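You operate a simulated robot arm through the tools that you are given. There is no shell and no other tool. Be economical: measure what you need, move in short steps, check, and stop when the job is done.

You are at the controls of a simulated robot arm. One attempt, no reset.

## Task
Take the black pot and leave it on top of the yellow valve block.

Only the result counts: the job must be done as asked and must still hold three seconds after the hand-in. Knocking over, shifting, dropping, spilling or breaking anything else fails it.

## Robot
A 7-joint arm with a two-finger parallel gripper, fixed in place. Base frame: the origin is at the foot of the arm, x ahead of it, y to its left, z up. Readings come in m, degrees, newtons and seconds.
With the tool pointing down near the work surface it reaches from about 0.3 to 0.7 m from the base axis. Its first joint turns from -66.0 to 66.0 degrees. Payload 1.57 kg.
The tool frame sits at the grasp point between the pads (the TCP): z along the fingers, y along the line on which they close. The tips reach 0.03 m beyond it. Largest opening 0.11 m; finger width 0.024, thickness 0.012; the body of the gripper, 0.048 by 0.112 m, starts 0.078 m behind the TCP.
Orientation is that of the tool frame in the base frame, as a unit quaternion [w, x, y, z]. With the fingers straight down and closing along the base's y, the tool's x points along the base's -x, its y along +y and its z along -z.

## Interface
- The arm moves only by the tool arm_command. Its arguments are lists of equal length, an entry for each row: "hand": the finger opening in m, from 0 to 0.11; "offset": the shift along the base's x, y, z in units of 30 mm (1.0 is 30 mm), a list of three; "turn": the turn, a rotation vector about the base's x, y, z in units of 4 degrees (1.0 is 4 degrees), a list of three. In form: {"hand": [hand, ...], "offset": [[dx, dy, dz], ...], "turn": [[rx, ry, rz], ...]}. A call has 1 to 8 rows; each row shifts and turns the commanded pose from where the row before left it. A call with a number of a shift or a turn outside -1 to 1 is refused whole. Each row takes 0.2 s and may step no farther than 0.05 m and 8.6 degrees from the row before; otherwise, or with a gripper value out of range, the whole call is refused. Where a pose cannot be reached the arm comes as near as it can. A force on the tool above 40 N (or 10 N above the force at the start of the call, whichever is more), or a blocked arm, ends the call early, and 0.2 s more pass. The fingers move at their own pace (about 0.108 m/s each) and stop on an object; they squeeze with about 31 N. The grip force told is the motor's: it shows also when the fingers shut on nothing. Time passes only in rows, and 0.2 s behind the last, so rows that do not move let the fingers close. It gives the time, the measured TCP pose, the force on the tool (base axes), the opening and the grip force at its end, in the units of the frame above (readings bear some noise).
- Cameras (640 x 400 px; columns grow to the right, rows downward): "scene" is fixed at [0.151, -0.4088, 1.3998]; the picture's right is [0.80, -0.61, 0.00], its down [-0.44, -0.57, -0.69] and it looks along [0.42, 0.55, -0.72] (base axes); focal length 256 px, centre (320, 200). "wrist" rides on the gripper at [0.07, 0.016, -0.141] in the tool frame; the picture's right is [-0.23, 0.97, 0.00], its down [-0.86, -0.20, -0.48] and it looks along [-0.47, -0.11, 0.88] (tool axes); focal length 222 px, centre (320, 200).
- capture(camera): a new picture of that camera. No time passes.
- probe_pixels(camera, pixels): for up to 12 pixels [column, row] of the newest picture of that camera ("zoom" is the newest enlarged one), the place [x, y, z] in the base frame of the surface seen there, good to about 0.002 m, but the place of the scene camera against the robot may be out by one fixed shift of up to 0.025 m in any direction. No time passes.
- zoom(camera, box): a new picture of the part [left, top, right, bottom] of that camera's present view, enlarged. No time passes.
- job_done(): hands the job in; it is judged then, once.

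Keep the steps short. Do not move on a guess: measure, check each grasp and each placing, and mend mistakes. In all there are 60 turns and 20 pictures (those below and enlarged ones count). Leave the gripper open and the arm clear of the work at the hand-in unless told otherwise, and finish with a single line.

The tools are called after ">>>" as name(argument=value, ...) on one line, values as JSON. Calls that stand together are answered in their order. arm_command: Moves the arm, as the interface text tells. Its arguments: {"type":"object","properties":{"hand":{"type":"array"},"offset":{"type":"array"},"turn":{"type":"array"}},"required":["hand","offset","turn"]} The other tools are called the same way: capture (camera) takes a picture; probe_pixels (camera, pixels) gives the place of the surface under pixels of a picture; zoom (camera, box) takes an enlarged picture of a part of a camera's view; job_done () hands the job in.

At the start:

```text
t: 0.0
tcp_pos: [0.3833, -0.0556, 1.1294]
ee_rot: [-0.001, 0.0, 1.0, 0.0]
contact_force: [-0.3, -0.3, 0.3]
finger_gap: 0.1102
grasp_force: 0.0
```

scene: 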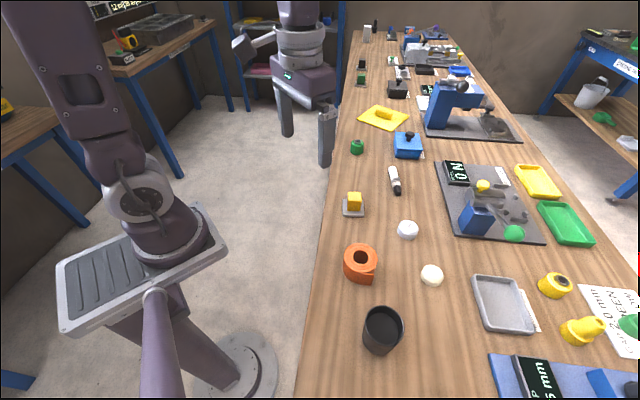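
wrist: 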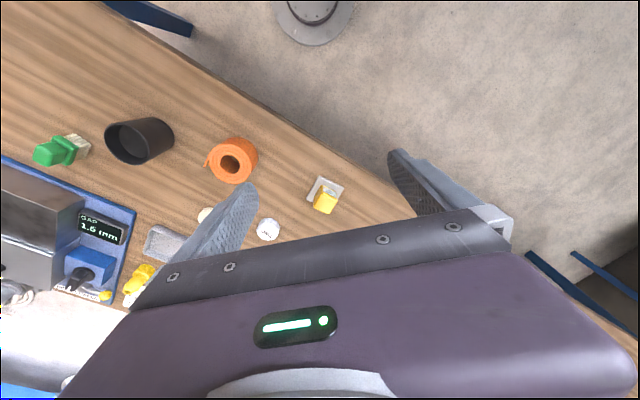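

I see a black pot near scene (382,330) and several yellow things at (583,330), (555,285) and (355,203). I'll enlarge the area to identify the valve block.

>>> zoom(camera="scene", box=[440, 240, 640, 400])

>>> zoom(camera="scene", box=[320, 120, 560, 270])

>>> probe_pixels(camera="scene", pixels=[[382, 312], [364, 322], [402, 322], [383, 306], [381, 335], [378, 352], [355, 197], [353, 212], [555, 285], [583, 330], [410, 350], [350, 340]])

```text
2.50 times, centred on (540, 320) of scene
```

zoom: 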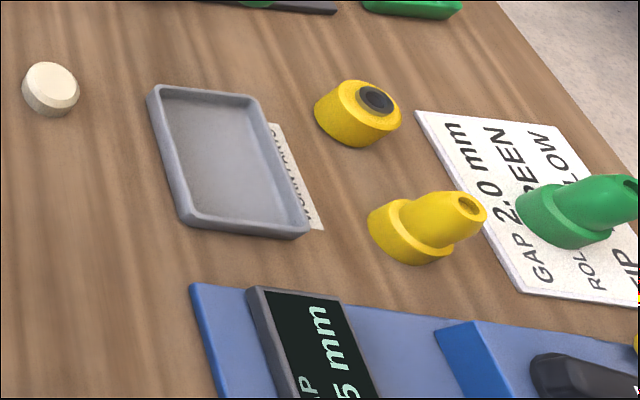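

```text
2.67 times, centred on (440, 195) of scene
```

zoom: 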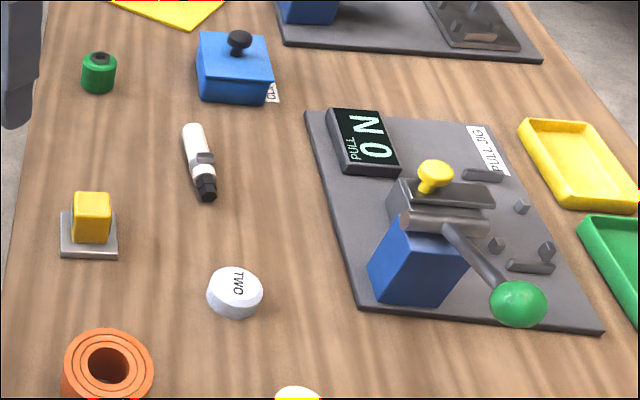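

```text
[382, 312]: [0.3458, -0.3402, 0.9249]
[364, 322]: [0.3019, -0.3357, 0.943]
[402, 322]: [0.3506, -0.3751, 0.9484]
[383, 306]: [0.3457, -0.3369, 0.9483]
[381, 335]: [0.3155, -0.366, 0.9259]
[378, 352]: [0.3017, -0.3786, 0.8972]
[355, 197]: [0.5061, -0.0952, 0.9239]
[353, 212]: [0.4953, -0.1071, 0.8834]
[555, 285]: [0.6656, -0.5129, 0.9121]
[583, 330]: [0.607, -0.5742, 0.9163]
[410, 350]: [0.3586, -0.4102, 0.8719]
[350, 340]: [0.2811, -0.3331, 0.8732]
```

The yellow block on a grey foot at (355,203) is the likely valve block: the others are a ring and an elbow that are out of reach. I'll look closely at it and the pot.

>>> zoom(camera="scene", box=[325, 180, 385, 220])

>>> probe_pixels(camera="zoom", pixels=[[320, 130], [250, 140], [375, 135], [310, 180], [320, 230], [260, 240], [370, 245], [240, 330], [200, 320], [400, 320], [320, 345], [320, 390]])

>>> zoom(camera="scene", box=[335, 290, 431, 370])

```text
10.00 times, centred on (355, 200) of scene
```

zoom: 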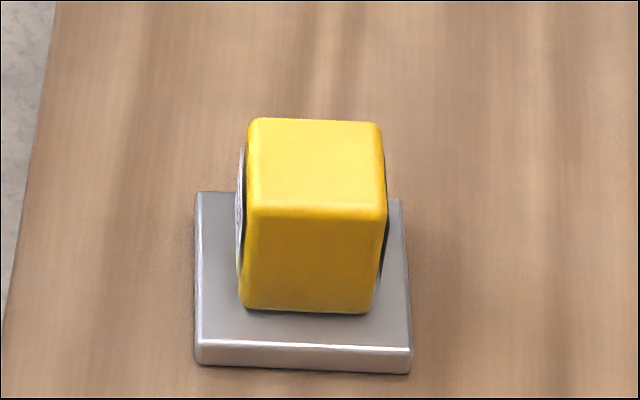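

```text
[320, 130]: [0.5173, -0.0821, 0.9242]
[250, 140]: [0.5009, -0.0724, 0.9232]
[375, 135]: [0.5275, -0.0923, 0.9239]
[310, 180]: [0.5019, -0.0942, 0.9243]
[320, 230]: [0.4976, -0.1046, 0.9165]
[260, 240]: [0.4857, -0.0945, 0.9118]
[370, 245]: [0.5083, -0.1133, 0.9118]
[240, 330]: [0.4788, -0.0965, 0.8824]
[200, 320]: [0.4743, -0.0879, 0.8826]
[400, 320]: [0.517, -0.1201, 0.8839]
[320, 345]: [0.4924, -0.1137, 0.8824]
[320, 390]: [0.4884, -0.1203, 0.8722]
```

```text
5.00 times, centred on (383, 330) of scene
```

zoom: 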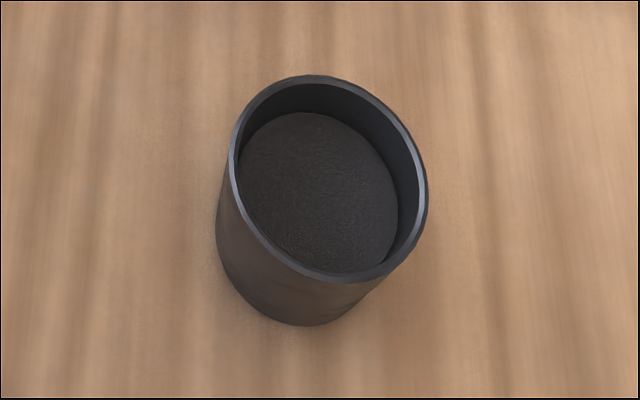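

The block is a yellow cube on a grey flange, flat top at z about 0.924. The pot is a straight cup with dark filling. I'll measure its rim in the zoom.

>>> probe_pixels(camera="zoom", pixels=[[235, 165], [424, 200], [318, 79], [335, 276], [262, 105], [400, 120], [262, 235], [400, 255], [330, 190], [222, 250], [290, 320], [340, 312]])

>>> probe_pixels(camera="wrist", pixels=[[140, 140], [112, 128], [150, 121], [172, 135], [165, 155], [135, 162], [327, 192], [326, 205], [320, 210], [320, 183], [200, 120], [300, 215]])

```text
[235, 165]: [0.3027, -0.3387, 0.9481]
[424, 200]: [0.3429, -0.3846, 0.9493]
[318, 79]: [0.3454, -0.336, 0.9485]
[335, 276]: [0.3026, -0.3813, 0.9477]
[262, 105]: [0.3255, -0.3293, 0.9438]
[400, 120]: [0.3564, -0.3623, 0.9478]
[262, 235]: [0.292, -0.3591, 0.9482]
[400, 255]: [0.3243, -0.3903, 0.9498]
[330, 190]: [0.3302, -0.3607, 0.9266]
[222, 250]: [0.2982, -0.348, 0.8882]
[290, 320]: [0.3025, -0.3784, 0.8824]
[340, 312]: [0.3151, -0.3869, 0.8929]
```

```text
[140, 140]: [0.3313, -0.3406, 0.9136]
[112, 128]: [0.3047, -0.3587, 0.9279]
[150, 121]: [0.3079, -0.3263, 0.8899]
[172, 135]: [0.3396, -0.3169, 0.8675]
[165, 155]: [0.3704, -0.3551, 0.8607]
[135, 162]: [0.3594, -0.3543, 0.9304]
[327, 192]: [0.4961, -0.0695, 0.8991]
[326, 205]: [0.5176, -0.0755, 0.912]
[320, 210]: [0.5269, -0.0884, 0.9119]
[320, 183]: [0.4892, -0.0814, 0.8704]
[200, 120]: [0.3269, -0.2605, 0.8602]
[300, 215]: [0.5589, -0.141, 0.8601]
```

The table reads 0.860 in the wrist view against 0.872 in the scene view, so the scene is about 12 mm high. The pot rim is about 62 mm wide, centred near (0.324,-0.360), with its top near z 0.936. I'll move towards it at height.

>>> arm_command(hand=[0.11, 0.11, 0.11, 0.11, 0.11, 0.11, 0.11, 0.11], offset=[[-0.2, -1, 0], [-0.2, -1, 0], [-0.2, -1, 0], [-0.2, -1, 0], [-0.2, -1, 0], [-0.2, -1, 0], [-0.2, -1, 0], [-0.2, -1, 0]], turn=[[0, 0, 0], [0, 0, 0], [0, 0, 0], [0, 0, 0], [0, 0, 0], [0, 0, 0], [0, 0, 0], [0, 0, 0]])

```text
t: 1.8
tcp_pos: [0.3346, -0.2967, 1.1305]
ee_rot: [0.0, -0.001, 1.0, 0.0]
contact_force: [0.4, -0.1, 0.0]
finger_gap: 0.1097
grasp_force: 0.0
```

The TCP is at (0.335,-0.297,1.130). I'll move on to about (0.325,-0.357), come down a little and look with the wrist camera.

>>> arm_command(hand=[0.11, 0.11, 0.11, 0.11], offset=[[-0.2, -1, 0], [-0.2, -1, 0], [0, 0, -1], [0, 0, -1]], turn=[[0, 0, 0], [0, 0, 0], [0, 0, 0], [0, 0, 0]])

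>>> capture(camera="wrist")

```text
t: 2.8
tcp_pos: [0.3218, -0.357, 1.0704]
ee_rot: [0.0, 0.0, 1.0, 0.0]
contact_force: [0.3, -0.3, -0.2]
finger_gap: 0.1101
grasp_force: 0.1
```

```text
13 pictures are left
```

wrist: 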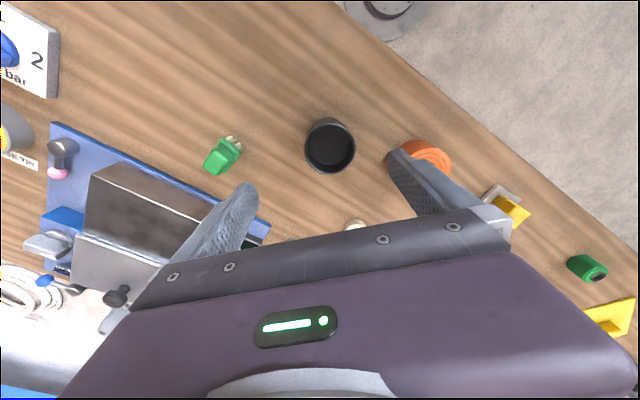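

The pot is at about (330,146) in the wrist view, between the fingers. I'll enlarge it to measure the rim.

>>> zoom(camera="wrist", box=[282, 110, 378, 170])

```text
6.67 times, centred on (330, 140) of wrist
```

zoom: 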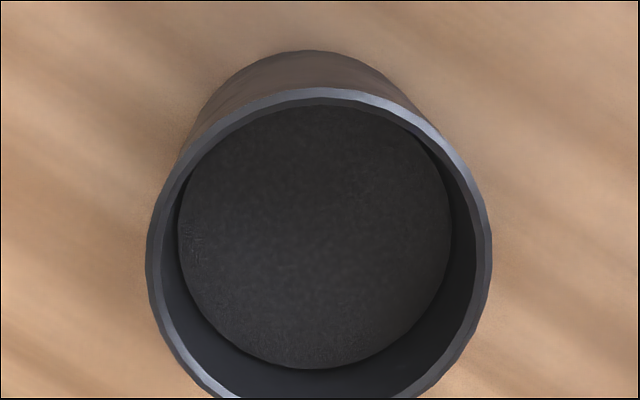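

>>> probe_pixels(camera="zoom", pixels=[[153, 250], [485, 250], [320, 94], [210, 135], [445, 150], [200, 372], [440, 365], [315, 235], [180, 190], [470, 190]])

```text
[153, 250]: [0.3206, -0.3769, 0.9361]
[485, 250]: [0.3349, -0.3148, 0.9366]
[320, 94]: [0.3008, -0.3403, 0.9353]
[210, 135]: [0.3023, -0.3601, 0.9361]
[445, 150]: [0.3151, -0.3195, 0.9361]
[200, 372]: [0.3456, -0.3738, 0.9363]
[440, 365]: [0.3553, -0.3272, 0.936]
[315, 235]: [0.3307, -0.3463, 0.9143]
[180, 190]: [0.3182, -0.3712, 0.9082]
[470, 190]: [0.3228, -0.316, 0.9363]
```

The rim centre is about (0.3305,-0.3465) with radius 0.031 and top at z 0.936. The orange ring sits near the right finger, so I'll measure its edge before descending.

>>> probe_pixels(camera="scene", pixels=[[360, 262], [345, 265], [358, 278], [372, 281], [377, 265], [375, 272], [360, 246]])

>>> arm_command(hand=[0.11, 0.11], offset=[[0.29, 0.35, 0], [0, 0, -1]], turn=[[0, 0, 0], [0, 0, 0]])

```text
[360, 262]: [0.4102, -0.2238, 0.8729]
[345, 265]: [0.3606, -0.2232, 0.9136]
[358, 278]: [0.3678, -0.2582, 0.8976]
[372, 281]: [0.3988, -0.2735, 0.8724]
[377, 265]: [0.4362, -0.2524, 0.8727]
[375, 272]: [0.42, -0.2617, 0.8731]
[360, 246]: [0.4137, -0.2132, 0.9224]
```

```text
t: 3.4
tcp_pos: [0.3314, -0.3459, 1.0394]
ee_rot: [0.0, 0.001, 1.0, -0.001]
contact_force: [0.5, 0.4, -0.1]
finger_gap: 0.1104
grasp_force: 0.1
```

The ring's nearest edge is over 3 cm from the finger path. The TCP is centred over the pot, so I'll descend to z about 0.908.

>>> arm_command(hand=[0.11, 0.11, 0.11, 0.11, 0.11], offset=[[0, 0, -1], [0, 0, -1], [0, 0, -1], [0, 0, -1], [-0.02, 0, -0.38]], turn=[[0, 0, 0], [0, 0, 0], [0, 0, 0], [0, 0, 0], [0, 0, 0]])

```text
t: 4.6
tcp_pos: [0.331, -0.3458, 0.9086]
ee_rot: [0.0, 0.0, 1.0, 0.0]
contact_force: [-0.1, 0.0, -0.1]
finger_gap: 0.1101
grasp_force: 0.1
```

No contact force, TCP at z 0.9086. Now I'll close the fingers on the spot.

>>> arm_command(hand=[0.08, 0.065, 0.05, 0.05, 0.05], offset=[[0, 0, 0], [0, 0, 0], [0, 0, 0], [0, 0, 0], [0, 0, 0]], turn=[[0, 0, 0], [0, 0, 0], [0, 0, 0], [0, 0, 0], [0, 0, 0]])

```text
t: 5.8
tcp_pos: [0.3298, -0.3453, 0.9096]
ee_rot: [0.0, 0.0, 1.0, 0.0]
contact_force: [0.2, -0.3, 0.8]
finger_gap: 0.0637
grasp_force: 31.4
```

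The fingers stopped at 0.0637 m with 31 N, so the pot is held. I'll lift gently to test the hold.

>>> arm_command(hand=[0.05, 0.05, 0.05, 0.05, 0.05], offset=[[0, 0, 0.3], [0, 0, 0.7], [0, 0, 1], [0, 0, 1], [0, 0, 1]], turn=[[0, 0, 0], [0, 0, 0], [0, 0, 0], [0, 0, 0], [0, 0, 0]])

>>> capture(camera="wrist")

```text
t: 7.0
tcp_pos: [0.3311, -0.3451, 1.0308]
ee_rot: [0.0, 0.001, 1.0, 0.0]
contact_force: [-0.8, -1.1, -1.6]
finger_gap: 0.0635
grasp_force: 30.8
```

```text
11 pictures are left
```

wrist: 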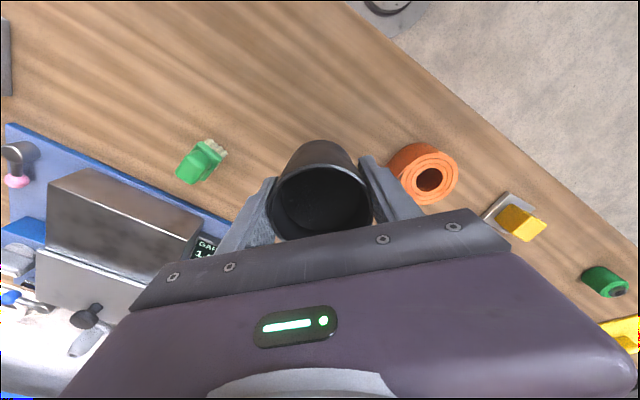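

The pot is lifted and upright. I'll measure the held rim and the block, seen at about (520,222) in this view.

>>> zoom(camera="wrist", box=[472, 185, 568, 245])

>>> probe_pixels(camera="wrist", pixels=[[272, 205], [371, 200], [320, 169], [290, 178], [350, 176], [283, 226], [364, 222], [317, 145]])

```text
6.67 times, centred on (520, 215) of wrist
```

zoom: 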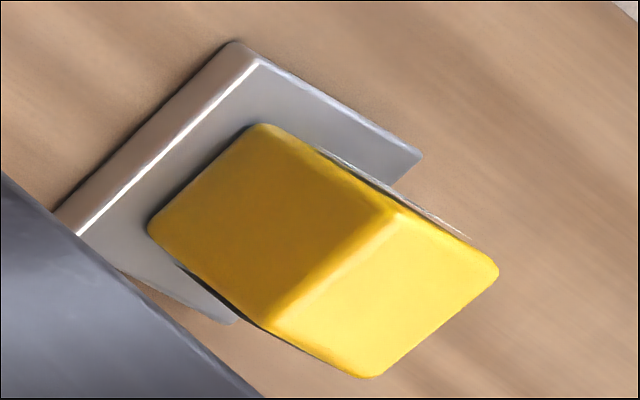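

```text
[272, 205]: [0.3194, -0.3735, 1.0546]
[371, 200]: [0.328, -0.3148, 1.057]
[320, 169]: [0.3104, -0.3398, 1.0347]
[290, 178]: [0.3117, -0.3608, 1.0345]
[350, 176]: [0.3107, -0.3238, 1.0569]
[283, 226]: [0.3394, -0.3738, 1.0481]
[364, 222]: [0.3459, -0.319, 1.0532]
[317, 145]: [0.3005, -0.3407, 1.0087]
```

>>> probe_pixels(camera="zoom", pixels=[[400, 220], [285, 320], [365, 370], [488, 272], [385, 295], [325, 275], [440, 315], [450, 240], [320, 345]])

```text
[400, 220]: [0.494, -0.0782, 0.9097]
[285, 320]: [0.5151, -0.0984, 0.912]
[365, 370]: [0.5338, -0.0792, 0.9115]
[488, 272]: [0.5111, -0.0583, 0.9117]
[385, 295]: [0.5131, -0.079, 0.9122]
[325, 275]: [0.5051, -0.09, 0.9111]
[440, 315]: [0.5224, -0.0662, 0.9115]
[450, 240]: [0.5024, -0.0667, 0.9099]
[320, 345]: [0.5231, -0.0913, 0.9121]
```

The block top is centred at (0.5132,-0.0785), z 0.912, and both views agree. The pot bottom is 0.0495 below the TCP. I'll carry it over at height, well above everything.

>>> arm_command(hand=[0.05, 0.05, 0.05, 0.05, 0.05, 0.05, 0.05, 0.05], offset=[[0, 0, 0.7], [0.6, 0.9, 0.3], [0.65, 0.95, 0], [0.65, 0.95, 0], [0.65, 0.95, 0], [0.65, 0.95, 0], [0.65, 0.95, 0], [0.65, 0.95, 0]], turn=[[0, 0, 0], [0, 0, 0], [0, 0, 0], [0, 0, 0], [0, 0, 0], [0, 0, 0], [0, 0, 0], [0, 0, 0]])

```text
t: 8.8
tcp_pos: [0.4659, -0.1486, 1.0582]
ee_rot: [0.0, 0.0, 1.0, -0.001]
contact_force: [0.4, -0.1, -1.3]
finger_gap: 0.0635
grasp_force: 31.3
```

The TCP is at (0.466,-0.149), still gripped. I'll go the last (0.047,0.070) and check the position.

>>> arm_command(hand=[0.05, 0.05, 0.05, 0.05], offset=[[0.6, 0.85, 0], [0.6, 0.85, 0], [0.377, 0.637, 0], [0, 0, -0.6]], turn=[[0, 0, 0], [0, 0, 0], [0, 0, 0], [0, 0, 0]])

>>> zoom(camera="scene", box=[310, 140, 406, 230])

```text
t: 9.8
tcp_pos: [0.5144, -0.0792, 1.0407]
ee_rot: [0.0, 0.0, 1.0, -0.001]
contact_force: [-0.4, -0.2, -1.9]
finger_gap: 0.0631
grasp_force: 31.2
```

```text
4.44 times, centred on (358, 185) of scene
```

zoom: 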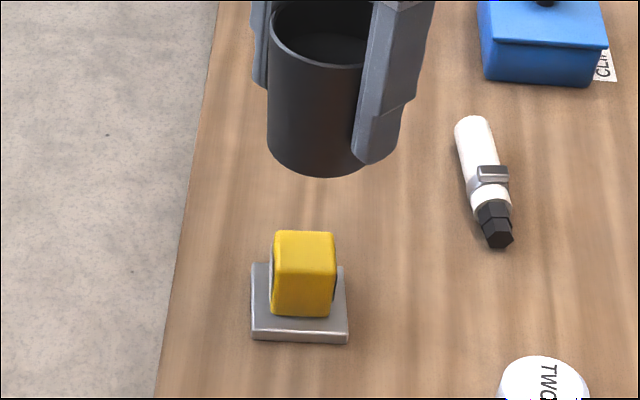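

The pot hangs above the block. I'll check its axis against the block in the same scene frame, using the pot wall.

>>> probe_pixels(camera="zoom", pixels=[[275, 100], [290, 110], [305, 115], [320, 118], [335, 118], [350, 116], [303, 260], [278, 235], [330, 235], [332, 268], [277, 265], [320, 165]])

```text
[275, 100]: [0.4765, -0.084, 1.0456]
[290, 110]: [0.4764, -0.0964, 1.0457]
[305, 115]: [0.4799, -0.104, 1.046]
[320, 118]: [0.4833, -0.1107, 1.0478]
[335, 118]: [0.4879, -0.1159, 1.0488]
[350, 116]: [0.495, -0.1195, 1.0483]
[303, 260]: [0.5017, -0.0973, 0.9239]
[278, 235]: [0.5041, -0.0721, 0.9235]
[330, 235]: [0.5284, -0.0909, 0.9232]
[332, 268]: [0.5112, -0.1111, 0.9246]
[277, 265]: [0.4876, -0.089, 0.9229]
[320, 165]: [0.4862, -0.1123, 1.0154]
```

The pot axis is about (0.508,-0.0915) and the block centre (0.5078,-0.0908) in the same frame, so they align within 1 mm. Contact is expected at TCP z about 0.9615, and I'll first descend to about 0.968.

>>> arm_command(hand=[0.05, 0.05, 0.05, 0.05, 0.05], offset=[[-0.02, 0.02, -0.7], [0, 0, -0.7], [0, 0, -0.6], [0, 0, -0.4], [0, 0, 0]], turn=[[0, 0, 0], [0, 0, 0], [0, 0, 0], [0, 0, 0], [0, 0, 0]])

```text
t: 11.0
tcp_pos: [0.5122, -0.0774, 0.9687]
ee_rot: [0.0, 0.0, 1.0, -0.001]
contact_force: [0.0, 0.2, -0.9]
finger_gap: 0.0631
grasp_force: 31.0
```

No contact yet at z 0.9687. I'll take small steps of about 2 mm down to touch.

>>> arm_command(hand=[0.05, 0.05, 0.05, 0.05], offset=[[0, 0, -0.08], [0, 0, -0.08], [0, 0, -0.05], [0, 0, 0]], turn=[[0, 0, 0], [0, 0, 0], [0, 0, 0], [0, 0, 0]])

```text
t: 12.0
tcp_pos: [0.512, -0.0773, 0.9624]
ee_rot: [0.0, 0.001, 1.0, 0.0]
contact_force: [-0.4, 0.1, -1.5]
finger_gap: 0.0632
grasp_force: 30.7
```

The force is unchanged at z 0.9624. I'll step 1 mm at a time.

>>> arm_command(hand=[0.05, 0.05, 0.05], offset=[[0, 0, -0.03], [0, 0, 0], [0, 0, 0]], turn=[[0, 0, 0], [0, 0, 0], [0, 0, 0]])

>>> zoom(camera="scene", box=[310, 140, 406, 230])

```text
t: 12.8
tcp_pos: [0.5126, -0.0776, 0.9609]
ee_rot: [0.0, -0.001, 1.0, 0.0]
contact_force: [-0.6, -0.4, -1.0]
finger_gap: 0.0632
grasp_force: 30.8
```

```text
4.44 times, centred on (358, 185) of scene
```

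zoom: 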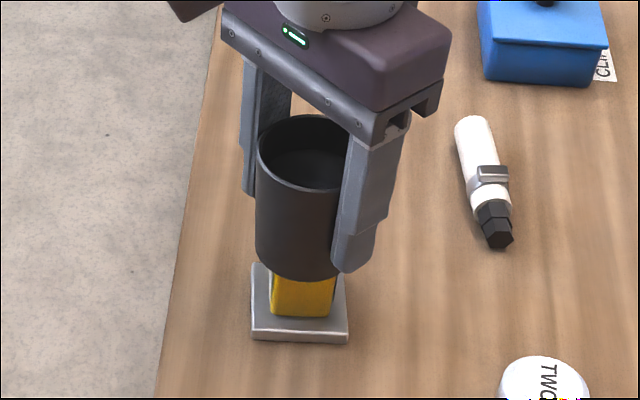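

It looks very close but there's no load yet. I'll continue in 1 mm steps until the force rises.

>>> arm_command(hand=[0.05, 0.05, 0.05], offset=[[0.01, -0.01, -0.03], [0, 0, 0], [0, 0, 0]], turn=[[0, 0, 0], [0, 0, 0], [0, 0, 0]])

```text
t: 13.6
tcp_pos: [0.5138, -0.0781, 0.9607]
ee_rot: [-0.001, 0.0, 1.0, 0.0]
contact_force: [0.8, 0.3, -1.7]
finger_gap: 0.0631
grasp_force: 31.2
```

>>> arm_command(hand=[0.05, 0.05, 0.05], offset=[[0, 0, -0.03], [0, 0, 0], [0, 0, 0]], turn=[[0, 0, 0], [0, 0, 0], [0, 0, 0]])

```text
t: 14.4
tcp_pos: [0.5132, -0.0774, 0.9612]
ee_rot: [0.001, -0.001, 1.0, 0.001]
contact_force: [-2.9, 0.1, 16.6]
finger_gap: 0.0631
grasp_force: 31.0
```

Contact: 16.6 N upward at z 0.961, as predicted. I'll ease off half a millimetre and check the remaining load.

>>> arm_command(hand=[0.05, 0.05], offset=[[0, 0, 0.015], [0, 0, 0]], turn=[[0, 0, 0], [0, 0, 0]])

```text
t: 15.0
tcp_pos: [0.5128, -0.0775, 0.9611]
ee_rot: [0.001, 0.001, 1.0, 0.0]
contact_force: [0.7, -0.2, 9.6]
finger_gap: 0.0629
grasp_force: 31.1
```

The pot is resting lightly on the block with about 10 N. I'll open the fingers slowly without moving the arm.

>>> arm_command(hand=[0.062, 0.066, 0.072, 0.085, 0.1, 0.11, 0.11], offset=[[0, 0, 0], [0, 0, 0], [0, 0, 0], [0, 0, 0], [0, 0, 0], [0, 0, 0], [0, 0, 0]], turn=[[0, 0, 0], [0, 0, 0], [0, 0, 0], [0, 0, 0], [0, 0, 0], [0, 0, 0], [0, 0, 0]])

>>> zoom(camera="scene", box=[310, 140, 406, 230])

```text
t: 16.6
tcp_pos: [0.5128, -0.078, 0.9616]
ee_rot: [0.001, 0.0, 1.0, -0.001]
contact_force: [-0.9, 0.7, -0.3]
finger_gap: 0.1099
grasp_force: 0.0
```

```text
4.44 times, centred on (358, 185) of scene
```

zoom: 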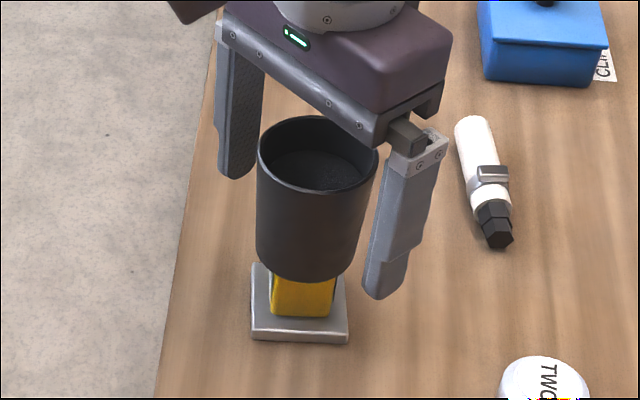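

The pot stands upright on the block and the fingers are clear on both sides. I'll rise straight up, well above the rim.

>>> arm_command(hand=[0.11, 0.11, 0.11, 0.11, 0.11, 0.11, 0.11], offset=[[0, 0, 0.4], [0, 0, 0.8], [0, 0, 1], [0, 0, 1], [0, 0, 1], [0, 0, 1], [0, 0, 0]], turn=[[0, 0, 0], [0, 0, 0], [0, 0, 0], [0, 0, 0], [0, 0, 0], [0, 0, 0], [0, 0, 0]])

>>> capture(camera="scene")

```text
t: 18.2
tcp_pos: [0.5131, -0.0777, 1.1169]
ee_rot: [0.0, -0.001, 1.0, 0.001]
contact_force: [0.4, 0.0, 0.3]
finger_gap: 0.1099
grasp_force: 0.0
```

```text
6 pictures are left
```

scene: 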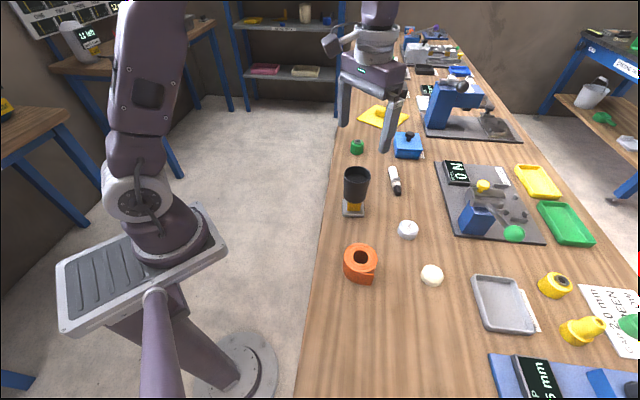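

The pot stands upright on the yellow block, nothing else has moved, and the gripper is open and clear, so I'm handing in.

>>> job_done()

```text
The job is handed in.
```

The black pot is standing upright on top of the yellow valve block, the gripper is open and clear, and the job is handed in.
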